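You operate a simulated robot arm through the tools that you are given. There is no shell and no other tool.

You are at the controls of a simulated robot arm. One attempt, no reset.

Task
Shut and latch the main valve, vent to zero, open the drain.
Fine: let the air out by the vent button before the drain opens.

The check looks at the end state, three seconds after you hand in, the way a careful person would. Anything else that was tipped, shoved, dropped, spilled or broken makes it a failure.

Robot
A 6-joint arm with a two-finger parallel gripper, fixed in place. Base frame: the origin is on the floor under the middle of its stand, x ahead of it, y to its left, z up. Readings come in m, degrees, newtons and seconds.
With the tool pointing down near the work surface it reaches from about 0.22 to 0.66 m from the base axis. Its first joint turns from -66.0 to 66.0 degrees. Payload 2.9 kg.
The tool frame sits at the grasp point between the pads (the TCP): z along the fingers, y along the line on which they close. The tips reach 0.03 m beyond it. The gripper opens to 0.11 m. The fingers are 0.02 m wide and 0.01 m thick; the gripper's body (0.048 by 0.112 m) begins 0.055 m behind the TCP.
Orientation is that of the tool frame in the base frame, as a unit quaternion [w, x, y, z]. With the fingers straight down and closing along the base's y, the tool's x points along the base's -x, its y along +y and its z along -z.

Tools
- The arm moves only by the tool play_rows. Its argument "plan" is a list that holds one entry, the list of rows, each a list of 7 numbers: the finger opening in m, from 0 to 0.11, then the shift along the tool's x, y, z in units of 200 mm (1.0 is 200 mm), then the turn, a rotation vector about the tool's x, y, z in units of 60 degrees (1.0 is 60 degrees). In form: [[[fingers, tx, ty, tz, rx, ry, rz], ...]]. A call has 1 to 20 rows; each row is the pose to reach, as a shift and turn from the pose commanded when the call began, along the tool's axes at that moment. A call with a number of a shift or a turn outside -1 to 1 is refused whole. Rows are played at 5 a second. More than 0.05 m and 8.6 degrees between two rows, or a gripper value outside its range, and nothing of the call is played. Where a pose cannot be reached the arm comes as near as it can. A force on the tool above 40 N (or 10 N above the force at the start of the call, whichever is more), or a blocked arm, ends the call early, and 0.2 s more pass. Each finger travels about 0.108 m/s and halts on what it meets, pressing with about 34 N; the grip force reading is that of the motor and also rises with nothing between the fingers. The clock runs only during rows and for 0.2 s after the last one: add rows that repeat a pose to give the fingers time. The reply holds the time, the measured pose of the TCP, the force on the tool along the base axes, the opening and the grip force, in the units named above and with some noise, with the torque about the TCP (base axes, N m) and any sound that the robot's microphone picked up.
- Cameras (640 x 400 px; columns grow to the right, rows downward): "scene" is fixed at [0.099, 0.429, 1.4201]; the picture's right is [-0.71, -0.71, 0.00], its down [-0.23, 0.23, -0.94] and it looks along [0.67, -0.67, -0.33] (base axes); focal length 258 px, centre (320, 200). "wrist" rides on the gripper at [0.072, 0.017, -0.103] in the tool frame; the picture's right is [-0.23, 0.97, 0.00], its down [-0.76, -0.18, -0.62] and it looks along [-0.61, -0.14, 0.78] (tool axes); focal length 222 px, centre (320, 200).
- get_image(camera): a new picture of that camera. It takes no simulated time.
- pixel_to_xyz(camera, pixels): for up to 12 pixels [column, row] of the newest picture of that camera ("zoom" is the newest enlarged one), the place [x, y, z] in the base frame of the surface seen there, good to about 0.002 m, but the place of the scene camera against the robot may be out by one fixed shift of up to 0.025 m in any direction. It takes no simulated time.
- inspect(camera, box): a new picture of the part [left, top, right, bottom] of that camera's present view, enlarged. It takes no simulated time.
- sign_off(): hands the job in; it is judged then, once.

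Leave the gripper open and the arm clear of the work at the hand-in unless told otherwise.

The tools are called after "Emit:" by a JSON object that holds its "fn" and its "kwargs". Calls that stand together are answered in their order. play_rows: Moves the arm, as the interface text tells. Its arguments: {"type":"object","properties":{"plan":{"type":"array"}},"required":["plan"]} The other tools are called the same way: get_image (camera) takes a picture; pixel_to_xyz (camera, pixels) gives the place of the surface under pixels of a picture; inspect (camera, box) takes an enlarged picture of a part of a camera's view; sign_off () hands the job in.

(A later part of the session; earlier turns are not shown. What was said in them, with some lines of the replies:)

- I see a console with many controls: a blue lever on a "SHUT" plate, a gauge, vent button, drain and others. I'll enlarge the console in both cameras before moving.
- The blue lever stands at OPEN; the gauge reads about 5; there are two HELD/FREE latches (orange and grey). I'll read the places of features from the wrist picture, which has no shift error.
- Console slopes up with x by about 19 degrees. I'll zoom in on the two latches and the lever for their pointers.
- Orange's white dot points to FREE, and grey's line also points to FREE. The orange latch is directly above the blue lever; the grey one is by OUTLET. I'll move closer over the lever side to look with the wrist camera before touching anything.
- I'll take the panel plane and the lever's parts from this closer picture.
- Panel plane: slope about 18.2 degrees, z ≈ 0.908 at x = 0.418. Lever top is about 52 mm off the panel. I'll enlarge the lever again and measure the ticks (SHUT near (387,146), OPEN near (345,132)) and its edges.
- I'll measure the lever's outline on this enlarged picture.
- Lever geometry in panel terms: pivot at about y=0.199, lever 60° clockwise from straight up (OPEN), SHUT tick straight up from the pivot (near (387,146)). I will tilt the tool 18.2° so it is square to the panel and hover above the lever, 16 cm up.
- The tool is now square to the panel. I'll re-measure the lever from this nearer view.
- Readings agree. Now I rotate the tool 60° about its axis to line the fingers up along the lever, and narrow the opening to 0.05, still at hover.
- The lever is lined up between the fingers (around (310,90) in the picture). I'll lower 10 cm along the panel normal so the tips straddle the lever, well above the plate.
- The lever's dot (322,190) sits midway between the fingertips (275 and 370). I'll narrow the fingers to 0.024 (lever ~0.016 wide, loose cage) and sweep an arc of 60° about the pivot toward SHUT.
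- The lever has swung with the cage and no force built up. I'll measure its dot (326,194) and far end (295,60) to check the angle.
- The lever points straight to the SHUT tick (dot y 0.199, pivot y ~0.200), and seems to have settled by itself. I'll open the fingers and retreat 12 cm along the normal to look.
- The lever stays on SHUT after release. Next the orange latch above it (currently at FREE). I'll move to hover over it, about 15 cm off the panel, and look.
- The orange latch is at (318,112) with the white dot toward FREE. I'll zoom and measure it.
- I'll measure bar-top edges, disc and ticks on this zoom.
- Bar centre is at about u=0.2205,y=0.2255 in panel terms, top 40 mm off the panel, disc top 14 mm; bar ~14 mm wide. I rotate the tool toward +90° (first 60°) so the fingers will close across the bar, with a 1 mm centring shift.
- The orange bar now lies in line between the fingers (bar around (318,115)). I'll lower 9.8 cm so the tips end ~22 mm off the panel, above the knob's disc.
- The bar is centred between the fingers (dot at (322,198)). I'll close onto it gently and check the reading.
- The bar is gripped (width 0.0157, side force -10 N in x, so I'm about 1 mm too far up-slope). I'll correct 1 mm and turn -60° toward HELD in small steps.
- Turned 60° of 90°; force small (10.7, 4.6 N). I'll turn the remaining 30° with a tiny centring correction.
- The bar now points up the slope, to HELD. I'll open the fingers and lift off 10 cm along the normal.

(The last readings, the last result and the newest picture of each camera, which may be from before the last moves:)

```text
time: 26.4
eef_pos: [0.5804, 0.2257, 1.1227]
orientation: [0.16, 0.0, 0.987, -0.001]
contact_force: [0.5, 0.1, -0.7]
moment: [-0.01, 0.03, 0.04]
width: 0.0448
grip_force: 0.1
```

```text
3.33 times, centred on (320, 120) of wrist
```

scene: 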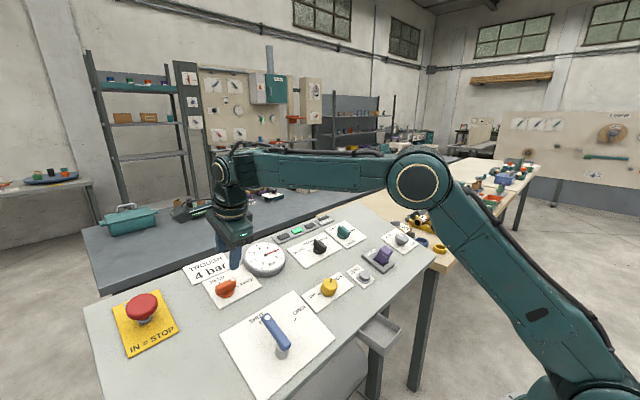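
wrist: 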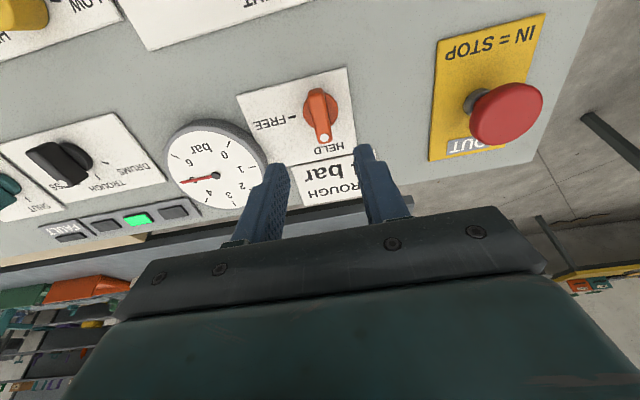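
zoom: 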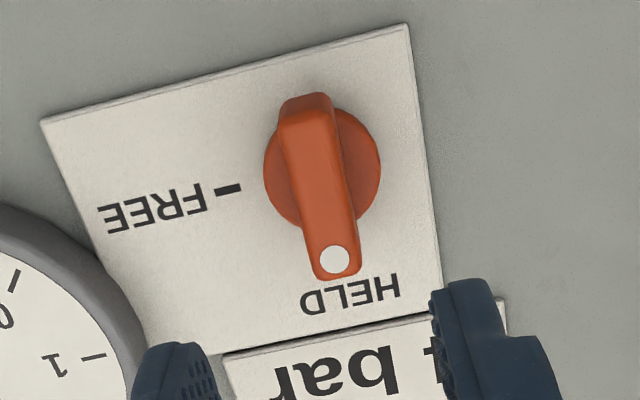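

Orange dot is at HELD now. I'll check its angle, then travel at height to hover over the VENT button (about x 0.46, y -0.13).

Emit:
{"fn": "pixel_to_xyz", "kwargs": {"camera": "zoom", "pixels": [[334, 260], [305, 105], [318, 180], [285, 180], [350, 180]]}}

Emit:
{"fn": "play_rows", "kwargs": {"plan": [[[0.045, 0.1, -0.11, -0.02, 0, 0, 0], [0.045, 0.21, -0.22, -0.04, 0, 0, 0], [0.045, 0.32, -0.34, -0.05, 0, 0, 0], [0.045, 0.43, -0.45, -0.05, 0, 0, 0], [0.045, 0.54, -0.57, -0.05, 0, 0, 0], [0.045, 0.65, -0.68, -0.05, 0, 0, 0], [0.045, 0.75, -0.79, -0.05, 0, 0, 0], [0.045, 0.8525, -0.9, -0.05, 0, 0, 0]]]}}

Emit:
{"fn": "play_rows", "kwargs": {"plan": [[[0.03, 0, -0.12, 0.01, 0, 0, 0], [0.02, 0, -0.25, 0.02, 0, 0, 0], [0.01, 0, -0.38, 0.03, 0, 0, 0], [0.0, 0, -0.51, 0.04, 0, 0, 0], [0.0, 0, -0.64, 0.05, 0, 0, 0], [0.0, 0, -0.77, 0.05, 0, 0, 0], [0.0, 0, -0.8785, 0.05, 0, 0, 0], [0.0, 0, -0.8785, 0.05, 0, 0, 0], [0.0, 0, -0.8785, 0.05, 0, 0, 0]]]}}

Emit:
{"fn": "get_image", "kwargs": {"camera": "wrist"}}

Emit:
{"fn": "get_image", "kwargs": {"camera": "scene"}}

```text
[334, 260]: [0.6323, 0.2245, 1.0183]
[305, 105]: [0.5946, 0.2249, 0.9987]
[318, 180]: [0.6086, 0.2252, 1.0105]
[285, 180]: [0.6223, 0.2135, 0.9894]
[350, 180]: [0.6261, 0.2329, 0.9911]
```

```text
time: 28.2
eef_pos: [0.4156, 0.044, 1.0775]
orientation: [0.159, 0.001, 0.987, 0.0]
contact_force: [0.1, 1.5, -0.4]
moment: [0.01, 0.03, -0.03]
width: 0.0451
grip_force: 0.1
```

```text
time: 30.2
eef_pos: [0.4203, -0.1313, 1.0681]
orientation: [0.159, 0.0, 0.987, 0.0]
contact_force: [1.1, -0.1, -0.1]
moment: [0.0, -0.02, -0.02]
width: 0.0002
grip_force: 34.1
```

```text
taken
```

wrist: 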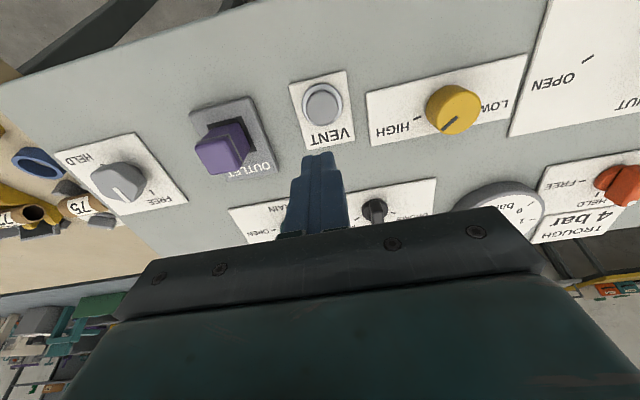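

```text
taken
```

scene: 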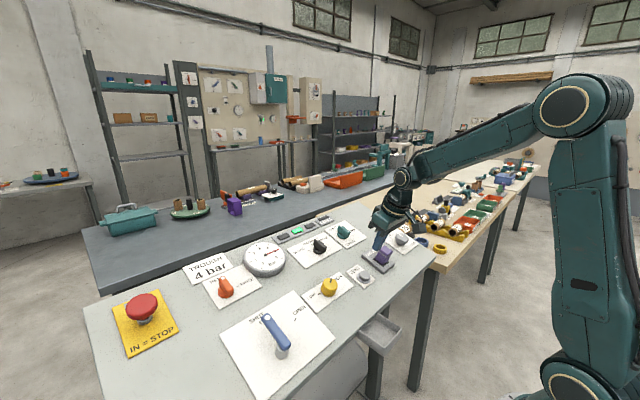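

Latch bar is within about 1° of HELD. Vent button is at (322,104), just under the closed fingers. I'll measure it.

Emit:
{"fn": "inspect", "kwargs": {"camera": "wrist", "box": [270, 60, 380, 160]}}

Emit:
{"fn": "pixel_to_xyz", "kwargs": {"camera": "wrist", "pixels": [[322, 103], [312, 103], [332, 103], [322, 93], [322, 113], [322, 86], [304, 104], [341, 104], [300, 120], [220, 150], [230, 165], [215, 125]]}}

```text
4.00 times, centred on (325, 110) of wrist
```

zoom: 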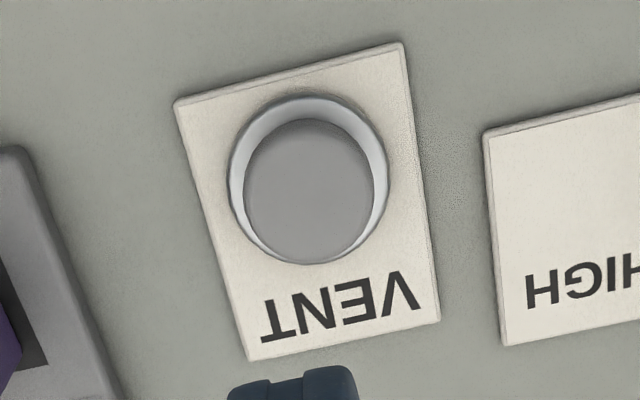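

```text
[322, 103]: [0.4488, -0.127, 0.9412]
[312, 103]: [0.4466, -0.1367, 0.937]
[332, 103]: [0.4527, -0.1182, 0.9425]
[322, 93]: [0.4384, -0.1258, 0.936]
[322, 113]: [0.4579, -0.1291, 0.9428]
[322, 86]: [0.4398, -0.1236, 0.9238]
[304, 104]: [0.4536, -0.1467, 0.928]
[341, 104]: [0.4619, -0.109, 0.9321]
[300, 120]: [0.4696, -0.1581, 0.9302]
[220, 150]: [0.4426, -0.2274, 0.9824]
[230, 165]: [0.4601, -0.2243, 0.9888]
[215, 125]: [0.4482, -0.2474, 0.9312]
```

Button cap centre: u=0.044, y=-0.128, top ~21 mm off the panel. I'll shift 8 mm down-slope and 3.5 mm left, then lower until the tips are about 1 cm above the cap.

Emit:
{"fn": "play_rows", "kwargs": {"plan": [[[0.0, 0.039, 0.0175, 0.0, 0, 0, 0], [0.0, 0.039, 0.0175, 0.1, 0, 0, 0], [0.0, 0.039, 0.0175, 0.2, 0, 0, 0], [0.0, 0.039, 0.0175, 0.3, 0, 0, 0], [0.0, 0.039, 0.0175, 0.4, 0, 0, 0], [0.0, 0.039, 0.0175, 0.45, 0, 0, 0], [0.0, 0.039, 0.0175, 0.45, 0, 0, 0]]]}}

Emit:
{"fn": "get_image", "kwargs": {"camera": "wrist"}}

Emit:
{"fn": "inspect", "kwargs": {"camera": "scene", "box": [300, 210, 440, 320]}}

```text
time: 31.8
eef_pos: [0.438, -0.1281, 0.9801]
orientation: [0.158, 0.0, 0.987, 0.001]
contact_force: [0.6, 1.1, 0.2]
moment: [-0.02, 0.0, -0.01]
width: 0.0002
grip_force: 33.5
```

```text
taken
```

wrist: 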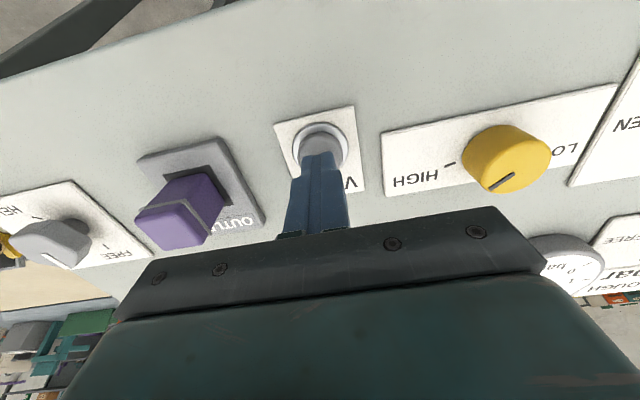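

```text
3.64 times, centred on (370, 265) of scene
```

zoom: 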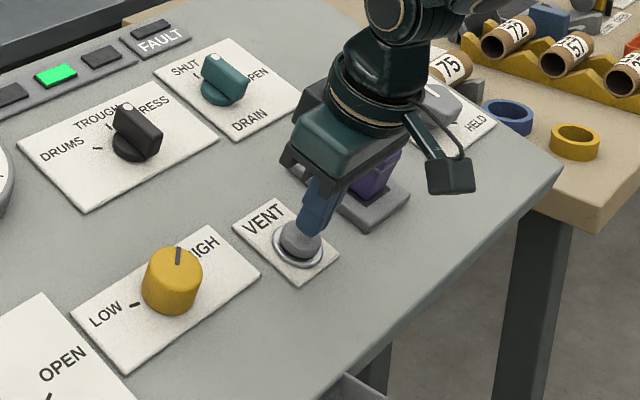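

Tips are right over the cap, ~1 cm above. I'll lower 12 mm in 2 mm steps and read the force.

Emit:
{"fn": "play_rows", "kwargs": {"plan": [[[0.0, 0, 0, 0.02, 0, 0, 0], [0.0, 0, 0, 0.04, 0, 0, 0], [0.0, 0, 0, 0.05, 0, 0, 0], [0.0, 0, 0, 0.06, 0, 0, 0], [0.0, 0, 0, 0.06, 0, 0, 0]]]}}

Emit:
{"fn": "inspect", "kwargs": {"camera": "scene", "box": [220, 220, 340, 290]}}

Emit:
{"fn": "inspect", "kwargs": {"camera": "scene", "box": [340, 250, 400, 300]}}

```text
time: 33.0
eef_pos: [0.4431, -0.1271, 0.9691]
orientation: [0.159, 0.0, 0.987, 0.0]
contact_force: [-1.4, -0.2, 1.6]
moment: [-0.03, 0.05, 0.02]
width: 0.0001
grip_force: 34.0
heard: click
```

```text
5.33 times, centred on (280, 255) of scene
```

zoom: 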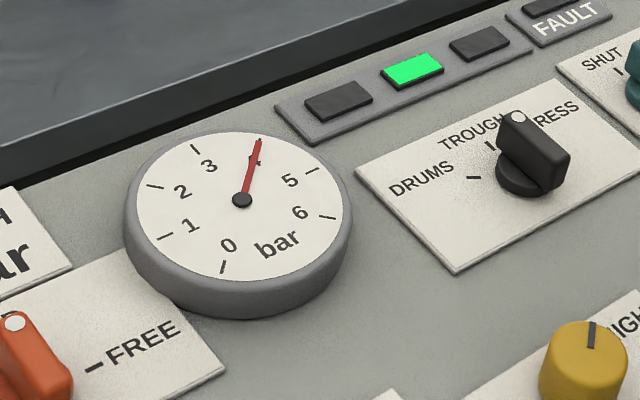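

```text
8.00 times, centred on (370, 275) of scene
```

zoom: 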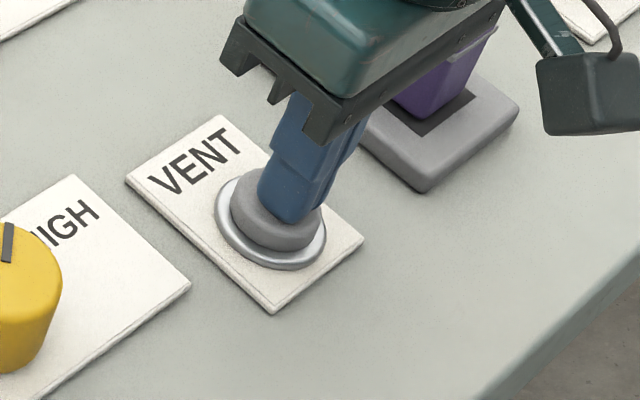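

A click was heard and the gauge has fallen from 5 to 4; force only ~2 N. I'll keep holding the button here and watch the gauge.

Emit:
{"fn": "play_rows", "kwargs": {"plan": [[[0.0, 0, 0, 0.003, 0, 0, 0], [0.0, 0, 0, 0.003, 0, 0, 0], [0.0, 0, 0, 0.003, 0, 0, 0], [0.0, 0, 0, 0.003, 0, 0, 0], [0.0, 0, 0, 0.003, 0, 0, 0], [0.0, 0, 0, 0.003, 0, 0, 0], [0.0, 0, 0, 0.003, 0, 0, 0], [0.0, 0, 0, 0.003, 0, 0, 0], [0.0, 0, 0, 0.003, 0, 0, 0], [0.0, 0, 0, 0.003, 0, 0, 0]]]}}

Emit:
{"fn": "inspect", "kwargs": {"camera": "scene", "box": [220, 220, 340, 290]}}

```text
time: 35.2
eef_pos: [0.4426, -0.1271, 0.9695]
orientation: [0.159, 0.0, 0.987, -0.001]
contact_force: [-0.7, 0.2, 3.1]
moment: [-0.02, -0.01, -0.02]
width: 0.0
grip_force: 34.0
```

```text
5.33 times, centred on (280, 255) of scene
```

zoom: 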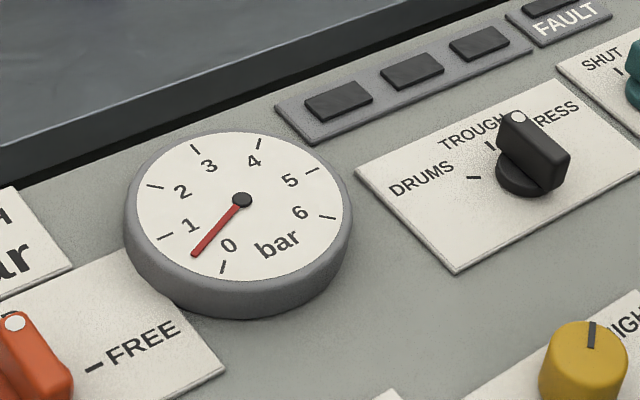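

The gauge is down to about 0.5 bar. I'll hold for another 3 seconds.

Emit:
{"fn": "play_rows", "kwargs": {"plan": [[[0.0, 0, 0, 0, 0, 0, 0], [0.0, 0, 0, 0, 0, 0, 0], [0.0, 0, 0, 0, 0, 0, 0], [0.0, 0, 0, 0, 0, 0, 0], [0.0, 0, 0, 0, 0, 0, 0], [0.0, 0, 0, 0, 0, 0, 0], [0.0, 0, 0, 0, 0, 0, 0], [0.0, 0, 0, 0, 0, 0, 0], [0.0, 0, 0, 0, 0, 0, 0], [0.0, 0, 0, 0, 0, 0, 0], [0.0, 0, 0, 0, 0, 0, 0], [0.0, 0, 0, 0, 0, 0, 0], [0.0, 0, 0, 0, 0, 0, 0], [0.0, 0, 0, 0, 0, 0, 0], [0.0, 0, 0, 0, 0, 0, 0]]]}}

Emit:
{"fn": "inspect", "kwargs": {"camera": "scene", "box": [220, 220, 340, 290]}}

```text
time: 38.4
eef_pos: [0.4443, -0.1279, 0.969]
orientation: [0.159, 0.0, 0.987, 0.0]
contact_force: [-0.9, 0.5, 2.7]
moment: [-0.01, 0.04, -0.02]
width: 0.0
grip_force: 33.4
```

```text
5.33 times, centred on (280, 255) of scene
```

zoom: 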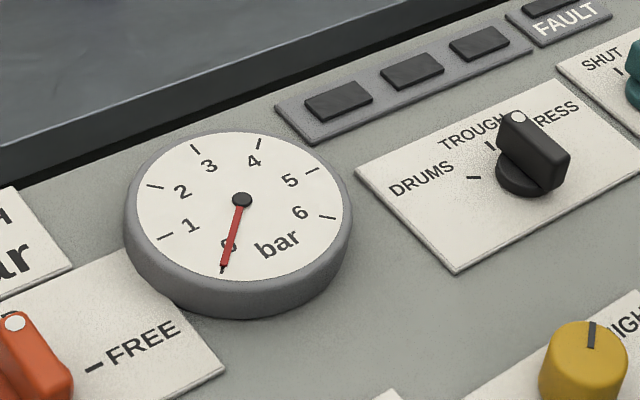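

The gauge reads zero. I'll lift off the button 12 cm and check the gauge stays at zero.

Emit:
{"fn": "play_rows", "kwargs": {"plan": [[[0.0, 0, 0, -0.05, 0, 0, 0], [0.0, 0, 0, -0.15, 0, 0, 0], [0.0, 0, 0, -0.3, 0, 0, 0], [0.02, 0, 0, -0.45, 0, 0, 0], [0.04, 0, 0, -0.6, 0, 0, 0], [0.05, 0, 0, -0.6, 0, 0, 0], [0.05, 0, 0, -0.6, 0, 0, 0]]]}}

Emit:
{"fn": "get_image", "kwargs": {"camera": "scene"}}

Emit:
{"fn": "inspect", "kwargs": {"camera": "scene", "box": [200, 210, 400, 340]}}

Emit:
{"fn": "get_image", "kwargs": {"camera": "wrist"}}

```text
time: 40.0
eef_pos: [0.4056, -0.1271, 1.0825]
orientation: [0.159, 0.0, 0.987, 0.0]
contact_force: [-0.7, 0.0, 0.4]
moment: [0.02, -0.02, 0.04]
width: 0.0503
grip_force: 0.0
```

```text
taken
```

scene: 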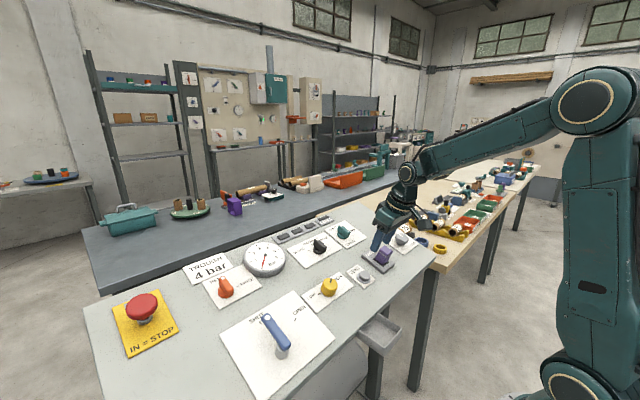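

```text
3.08 times, centred on (300, 275) of scene
```

zoom: 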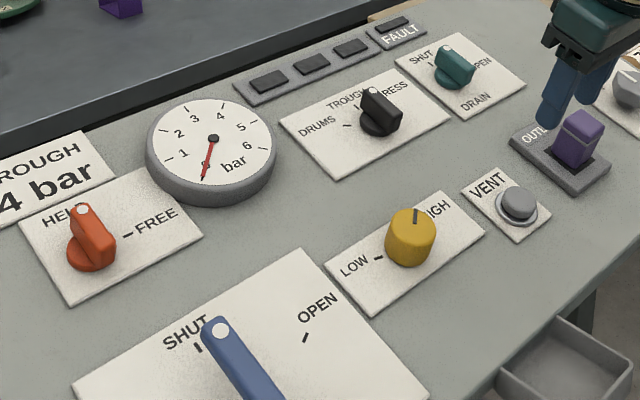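

```text
taken
```

wrist: 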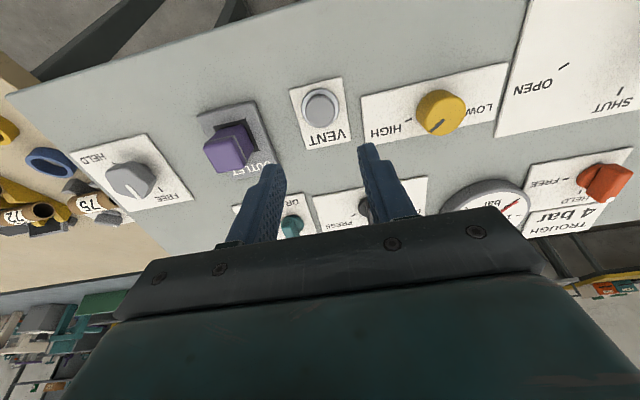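

Gauge stays at zero with the button released; lever SHUT and orange HELD hold. Next the teal DRAIN knob (pointer at SHUT). I'll move to hover above it.

Emit:
{"fn": "play_rows", "kwargs": {"plan": [[[0.055, -0.12, -0.06, 0.0, 0, 0, 0], [0.06, -0.24, -0.12, 0.02, 0, 0, 0], [0.06, -0.36, -0.18, 0.04, 0, 0, 0], [0.06, -0.48, -0.24, 0.06, 0, 0, 0], [0.06, -0.6, -0.3, 0.08, 0, 0, 0], [0.06, -0.72, -0.36, 0.1, 0, 0, 0], [0.06, -0.835, -0.415, 0.1, 0, 0, 0], [0.06, -0.835, -0.415, 0.1, 0, 0, 0], [0.06, -0.835, -0.415, 0.1, 0, 0, 0]]]}}

Emit:
{"fn": "get_image", "kwargs": {"camera": "wrist"}}

Emit:
{"fn": "get_image", "kwargs": {"camera": "scene"}}

```text
time: 42.0
eef_pos: [0.5708, -0.2101, 1.1157]
orientation: [0.159, 0.001, 0.987, 0.0]
contact_force: [-0.1, 0.5, -0.6]
moment: [-0.02, -0.01, -0.05]
width: 0.0599
grip_force: 0.0
```

```text
taken
```

wrist: 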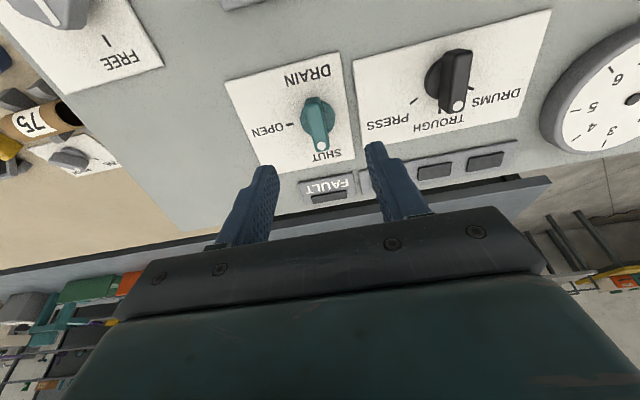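

```text
taken
```

scene: 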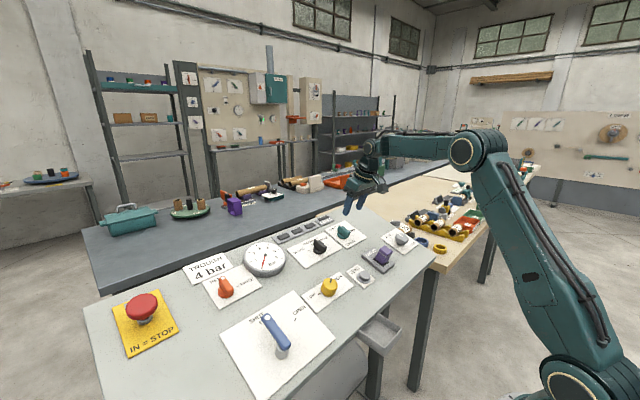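

The teal knob is at (318,122), dot toward SHUT, with OPEN to its left in this view. I'll zoom and measure.

Emit:
{"fn": "inspect", "kwargs": {"camera": "wrist", "box": [260, 80, 370, 165]}}

Emit:
{"fn": "pixel_to_xyz", "kwargs": {"camera": "wrist", "pixels": [[321, 146], [317, 122], [313, 102], [309, 122], [325, 122], [306, 108], [330, 112], [291, 125], [320, 135], [314, 110], [327, 104], [290, 95]]}}

```text
4.71 times, centred on (315, 122) of wrist
```

zoom: 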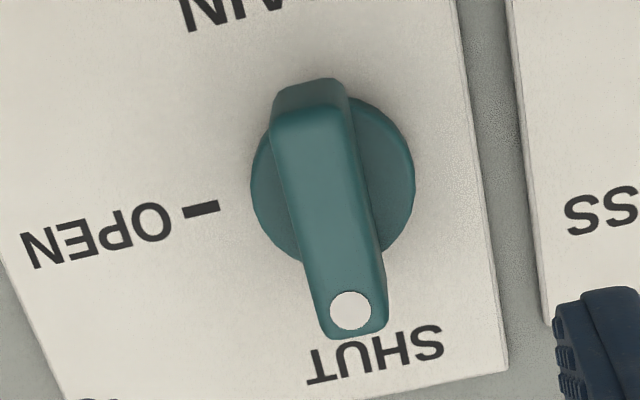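

```text
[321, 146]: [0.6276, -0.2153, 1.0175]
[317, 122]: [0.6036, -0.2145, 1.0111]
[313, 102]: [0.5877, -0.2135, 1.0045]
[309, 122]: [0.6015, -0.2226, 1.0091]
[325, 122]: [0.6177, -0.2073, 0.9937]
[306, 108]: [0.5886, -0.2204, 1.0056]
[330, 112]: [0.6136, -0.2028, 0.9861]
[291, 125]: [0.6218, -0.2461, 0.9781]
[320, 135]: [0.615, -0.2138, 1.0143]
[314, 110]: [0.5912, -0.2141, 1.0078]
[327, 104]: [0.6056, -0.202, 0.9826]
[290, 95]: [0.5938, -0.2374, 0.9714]
```

Knob centre: u≈0.214, y≈-0.2145, top 39 mm off panel. I'll shift +3 mm up-slope, -3.5 mm in y, and lower 9.8 cm to straddle the bar.

Emit:
{"fn": "play_rows", "kwargs": {"plan": [[[0.05, -0.015, -0.0175, 0.0, 0, 0, 0], [0.05, -0.015, -0.0175, 0.1, 0, 0, 0], [0.05, -0.015, -0.0175, 0.2, 0, 0, 0], [0.05, -0.015, -0.0175, 0.3, 0, 0, 0], [0.05, -0.015, -0.0175, 0.38, 0, 0, 0], [0.05, -0.015, -0.0175, 0.44, 0, 0, 0], [0.05, -0.015, -0.0175, 0.49, 0, 0, 0], [0.05, -0.015, -0.0175, 0.49, 0, 0, 0]]]}}

Emit:
{"fn": "get_image", "kwargs": {"camera": "wrist"}}

Emit:
{"fn": "inspect", "kwargs": {"camera": "scene", "box": [280, 190, 400, 280]}}

```text
time: 43.8
eef_pos: [0.6043, -0.2133, 1.0219]
orientation: [0.159, 0.0, 0.987, -0.001]
contact_force: [-0.2, -0.8, 0.1]
moment: [-0.02, 0.01, -0.01]
width: 0.0502
grip_force: 0.0
```

```text
taken
```

wrist: 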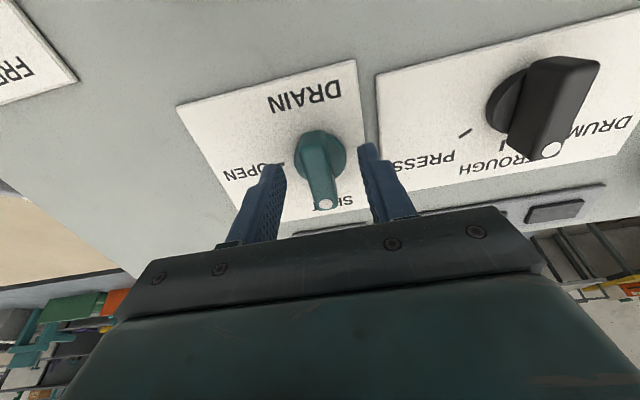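

```text
4.44 times, centred on (340, 235) of scene
```

zoom: 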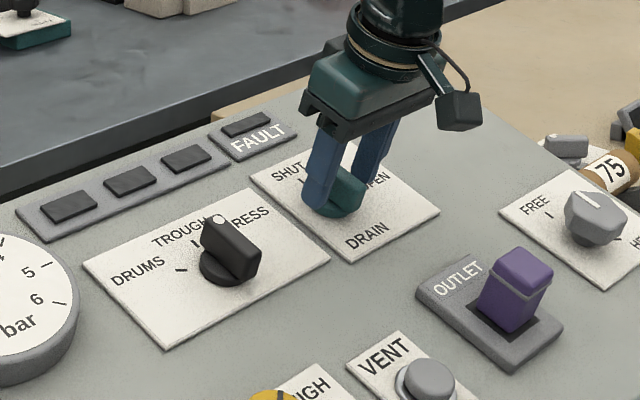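

The teal bar is centred between the fingers (dot at (325,203)). I'll close onto it.

Emit:
{"fn": "play_rows", "kwargs": {"plan": [[[0.035, 0, 0, 0, 0, 0, 0], [0.02, 0, 0, 0, 0, 0, 0], [0.01, 0, 0, 0, 0, 0, 0], [0.01, 0, 0, 0, 0, 0, 0]]]}}

```text
time: 44.8
eef_pos: [0.6037, -0.2141, 1.0226]
orientation: [0.159, 0.0, 0.987, 0.0]
contact_force: [1.8, -3.7, 0.1]
moment: [-0.03, -0.15, -0.07]
width: 0.0156
grip_force: 45.0
```

Gripped (width 0.0156) with little side force. The gauge is at zero, so I turn +60° toward OPEN in small steps.

Emit:
{"fn": "play_rows", "kwargs": {"plan": [[[0.01, 0, 0, 0, 0, 0, 0.0833], [0.01, 0, 0, 0, 0, 0, 0.1667], [0.01, 0, 0, 0, 0, 0, 0.25], [0.01, 0, 0, 0, 0, 0, 0.3333], [0.01, 0, 0, 0, 0, 0, 0.4167], [0.01, 0, 0, 0, 0, 0, 0.5], [0.01, 0, 0, 0, 0, 0, 0.5833], [0.01, 0, 0, 0, 0, 0, 0.6667], [0.01, 0, 0, 0, 0, 0, 0.75], [0.01, 0, 0, 0, 0, 0, 0.8333], [0.01, 0, 0, 0, 0, 0, 0.9167], [0.01, 0, 0, 0, 0, 0, 1.0]]]}}

Emit:
{"fn": "inspect", "kwargs": {"camera": "scene", "box": [220, 190, 400, 320]}}

```text
time: 47.4
eef_pos: [0.6041, -0.2123, 1.0232]
orientation: [0.138, 0.494, 0.855, 0.08]
contact_force: [10.3, 19.0, -2.6]
moment: [-0.56, -0.18, -0.11]
width: 0.0157
grip_force: 44.7
```

```text
3.08 times, centred on (310, 255) of scene
```

zoom: 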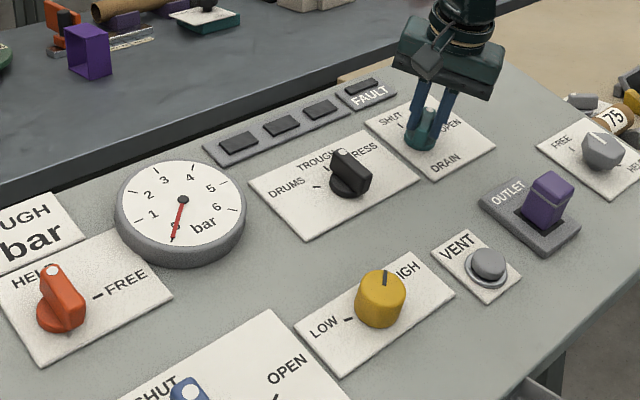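

60° turned; side force is 10/19 N, so I ease the tool about 1 mm along it and turn the remaining 30° to OPEN.

Emit:
{"fn": "play_rows", "kwargs": {"plan": [[[0.01, 0.002, 0.005, 0, 0, 0, 0.0], [0.01, 0.003, 0.006, 0, 0, 0, 0.0833], [0.01, 0.003, 0.006, 0, 0, 0, 0.1667], [0.01, 0.003, 0.006, 0, 0, 0, 0.25], [0.01, 0.003, 0.006, 0, 0, 0, 0.3333], [0.01, 0.003, 0.006, 0, 0, 0, 0.4167], [0.01, 0.003, 0.006, 0, 0, 0, 0.5], [0.01, 0.003, 0.006, 0, 0, 0, 0.5]]]}}

Emit:
{"fn": "get_image", "kwargs": {"camera": "wrist"}}

Emit:
{"fn": "inspect", "kwargs": {"camera": "scene", "box": [280, 190, 400, 280]}}

```text
time: 49.2
eef_pos: [0.6074, -0.2113, 1.0242]
orientation: [0.115, 0.697, 0.699, 0.114]
contact_force: [24.7, 12.4, 1.4]
moment: [-0.34, 0.32, -0.05]
width: 0.0157
grip_force: 44.9
```

```text
taken
```

wrist: 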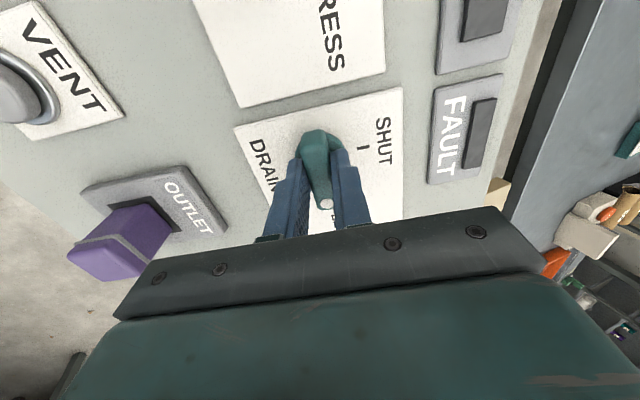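

```text
4.44 times, centred on (340, 235) of scene
```

zoom: 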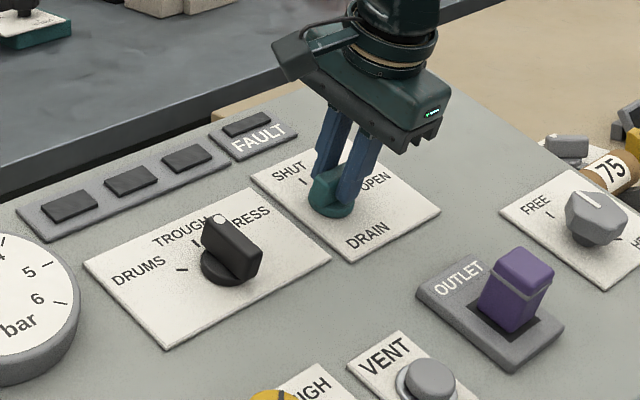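

The bar is along OPEN. I'll relieve the side force by 1.5 mm, open the fingers, and lift 10 cm.

Emit:
{"fn": "play_rows", "kwargs": {"plan": [[[0.01, 0, 0.008, 0, 0, 0, 0], [0.03, 0, 0.008, 0, 0, 0, 0], [0.045, 0, 0.008, 0, 0, 0, 0], [0.045, 0, 0.008, 0, 0, 0, 0], [0.045, 0, 0.008, -0.1, 0, 0, 0], [0.045, 0, 0.008, -0.25, 0, 0, 0], [0.045, 0, 0.008, -0.4, 0, 0, 0], [0.045, 0, 0.008, -0.5, 0, 0, 0], [0.045, 0, 0.008, -0.5, 0, 0, 0]]]}}

Emit:
{"fn": "get_image", "kwargs": {"camera": "wrist"}}

Emit:
{"fn": "inspect", "kwargs": {"camera": "wrist", "box": [240, 60, 400, 180]}}

Emit:
{"fn": "inspect", "kwargs": {"camera": "scene", "box": [220, 190, 400, 320]}}

```text
time: 51.2
eef_pos: [0.5744, -0.2122, 1.12]
orientation: [0.113, 0.699, 0.698, 0.112]
contact_force: [-0.2, 0.3, 0.9]
moment: [-0.01, 0.03, -0.04]
width: 0.045
grip_force: 0.0
```

```text
taken
```

wrist: 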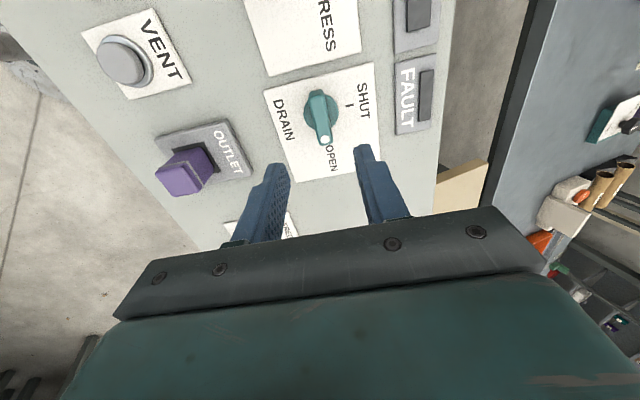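

```text
3.33 times, centred on (320, 120) of wrist
```

zoom: 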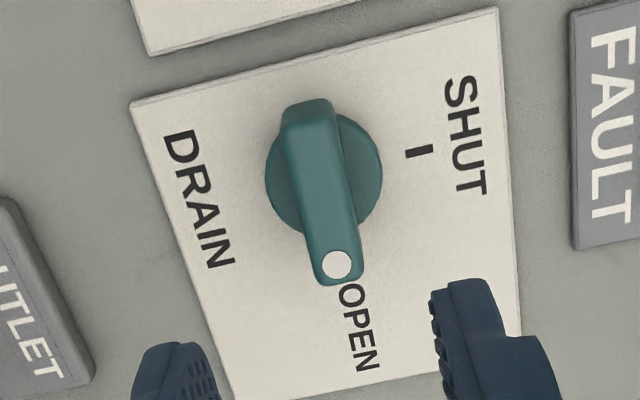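

```text
3.08 times, centred on (310, 255) of scene
```

zoom: 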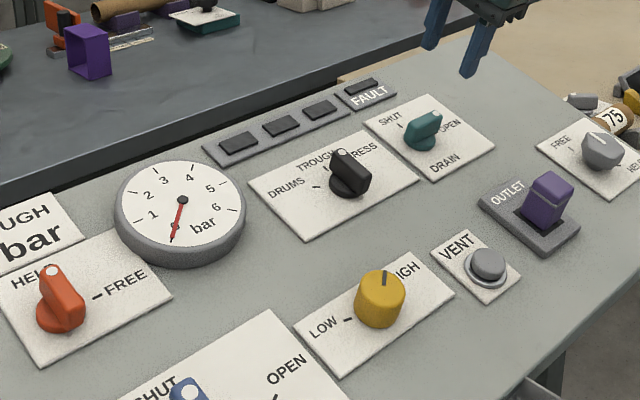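

The drain's dot now points to OPEN, gauge at zero, no fault lamp. I'll check the drain bar's angle by points, then lift the arm away.

Emit:
{"fn": "inspect", "kwargs": {"camera": "wrist", "box": [240, 60, 400, 180]}}

Emit:
{"fn": "pixel_to_xyz", "kwargs": {"camera": "zoom", "pixels": [[336, 265], [307, 112], [320, 180], [420, 151]]}}

```text
3.33 times, centred on (320, 120) of wrist
```

zoom: 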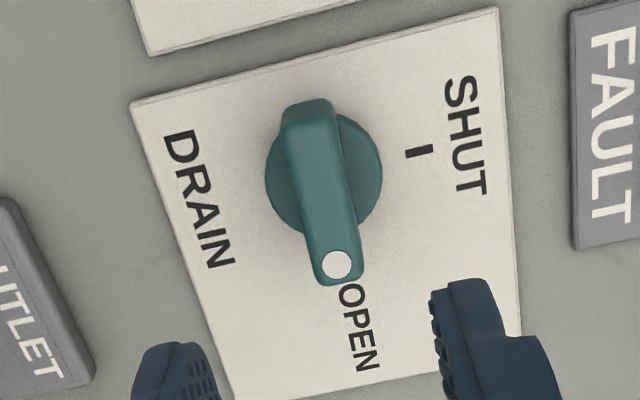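

```text
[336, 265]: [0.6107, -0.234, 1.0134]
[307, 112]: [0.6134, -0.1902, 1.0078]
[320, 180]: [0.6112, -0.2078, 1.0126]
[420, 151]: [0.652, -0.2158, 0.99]
```

Drain bar is within about 1° of OPEN. I'll withdraw up and back with the gripper open, unwinding the wrist.

Emit:
{"fn": "play_rows", "kwargs": {"plan": [[[0.05, 0, 0, -0.1, 0, 0, 0], [0.06, 0, -0.05, -0.2, 0, 0, -0.12], [0.07, 0, -0.1, -0.3, 0, 0, -0.24], [0.08, 0, -0.15, -0.4, 0, 0, -0.36], [0.09, 0, -0.2, -0.5, 0, 0, -0.48], [0.1, 0, -0.3, -0.6, 0, 0, -0.6], [0.11, 0, -0.4, -0.7, 0, 0, -0.72], [0.11, 0, -0.5, -0.75, 0, 0, -0.84], [0.11, 0, -0.6, -0.75, 0, 0, -0.96], [0.11, 0, -0.7, -0.75, 0, 0, -1.0], [0.11, 0, -0.7, -0.75, 0, 0, -1.0]]]}}

Emit:
{"fn": "get_image", "kwargs": {"camera": "scene"}}

Emit:
{"fn": "get_image", "kwargs": {"camera": "wrist"}}

Emit:
{"fn": "inspect", "kwargs": {"camera": "scene", "box": [180, 210, 440, 380]}}

```text
time: 53.6
eef_pos: [0.3946, -0.2124, 1.2178]
orientation: [0.154, 0.255, 0.954, 0.041]
contact_force: [-0.4, -0.3, -0.1]
moment: [-0.01, 0.01, 0.01]
width: 0.1101
grip_force: 0.1
```

```text
taken
```

scene: 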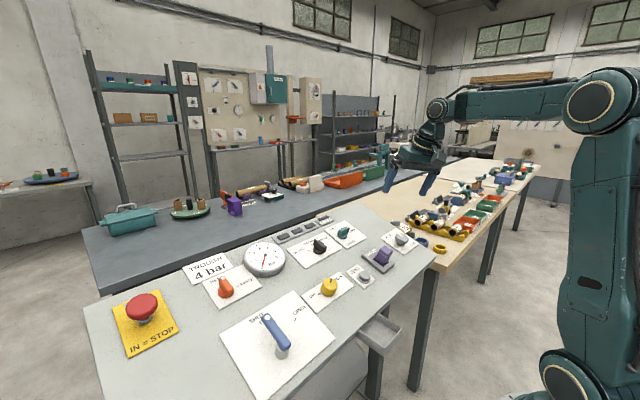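

```text
taken
```

wrist: 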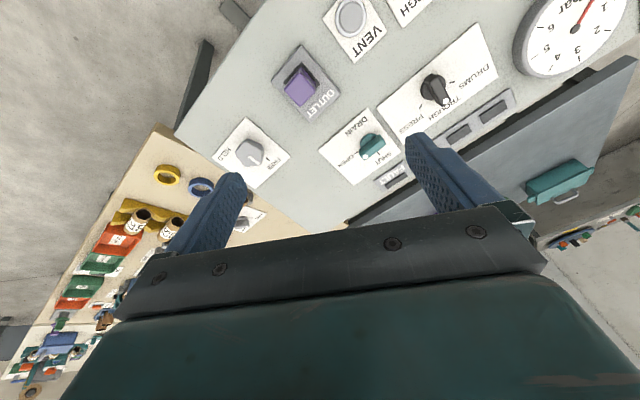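

```text
2.35 times, centred on (310, 295) of scene
```

zoom: 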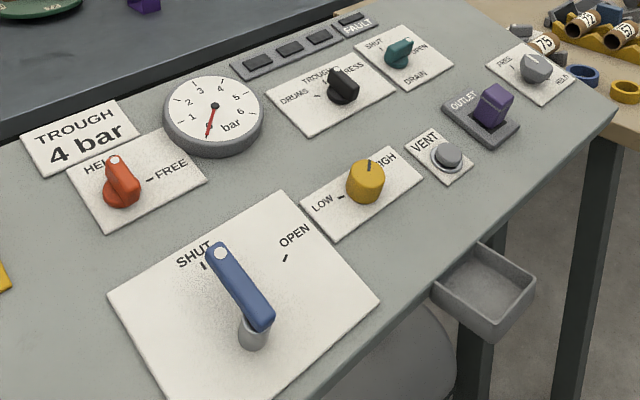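

Everything looks as wanted. I'll measure the lever's angle once more from this view: dot (221,253), rear end (262,318), SHUT tick (203,266).

Emit:
{"fn": "inspect", "kwargs": {"camera": "scene", "box": [230, 295, 330, 375]}}

Emit:
{"fn": "inspect", "kwargs": {"camera": "scene", "box": [230, 295, 330, 375]}}

```text
5.00 times, centred on (280, 335) of scene
```

zoom: 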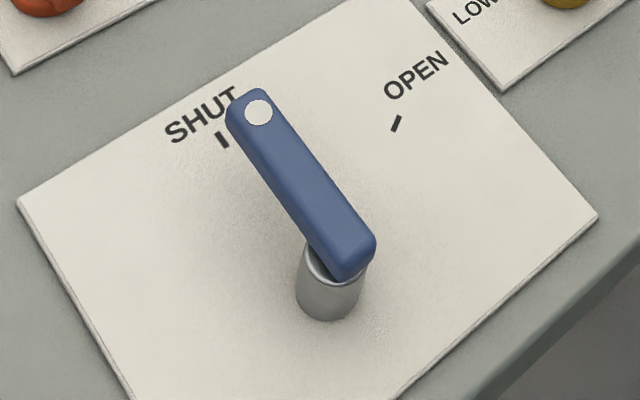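

```text
5.00 times, centred on (280, 335) of scene
```

zoom: 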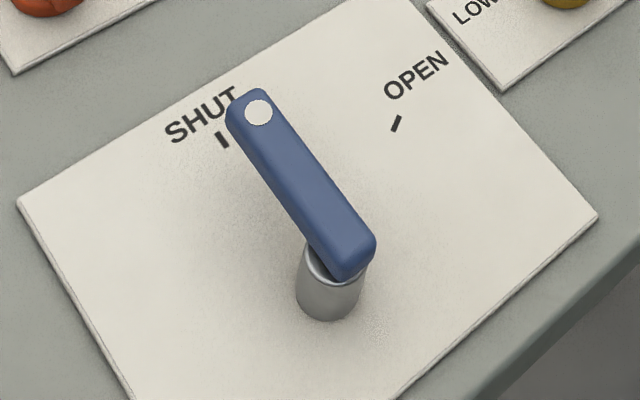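

Now the points on this enlargement: dot (258,112), top near the pivot (338,238), lever mid (300,178), SHUT tick (222,139), OPEN tick (396,124).

Emit:
{"fn": "pixel_to_xyz", "kwargs": {"camera": "zoom", "pixels": [[258, 112], [338, 238], [300, 178], [222, 139], [396, 124], [320, 208]]}}

```text
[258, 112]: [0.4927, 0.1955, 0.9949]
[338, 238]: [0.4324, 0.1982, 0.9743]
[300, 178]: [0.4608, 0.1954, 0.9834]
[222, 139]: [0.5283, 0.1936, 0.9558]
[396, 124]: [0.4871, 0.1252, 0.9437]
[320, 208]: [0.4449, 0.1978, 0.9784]
```

The lever lies along the line from pivot to SHUT tick. The orange latch is at HELD, the gauge at 0, the drain at OPEN, and the arm is clear with the gripper open. Handing in.

Emit:
{"fn": "sign_off", "kwargs": {}}

```text
The job is handed in.
```

I shut the main valve, turned its latch to HELD, vented the pressure to zero, and only then opened the drain. The job is handed in, but no result has come back yet.

- **Main valve:** I swung the blue lever from OPEN to SHUT. It stayed on the SHUT mark after release and still pointed there in the last check.
- **Latch:** I turned the orange HELD/FREE knob to HELD. There is also a grey HELD/FREE knob next to OUTLET. Neither says what it holds, so I chose orange because it sits directly above the lever. I did not push on the lever to confirm it is held.
- **Vent:** I held the vent button down until the gauge fell from about 5 bar to 0. It stayed at 0 after I let go and through the last picture.
- **Drain:** I turned the teal drain knob from SHUT to OPEN once the gauge read zero. It sits within about 1° of the mark.

I touched nothing else, and the FAULT lamp stayed off. The arm is clear of the console with the gripper open.
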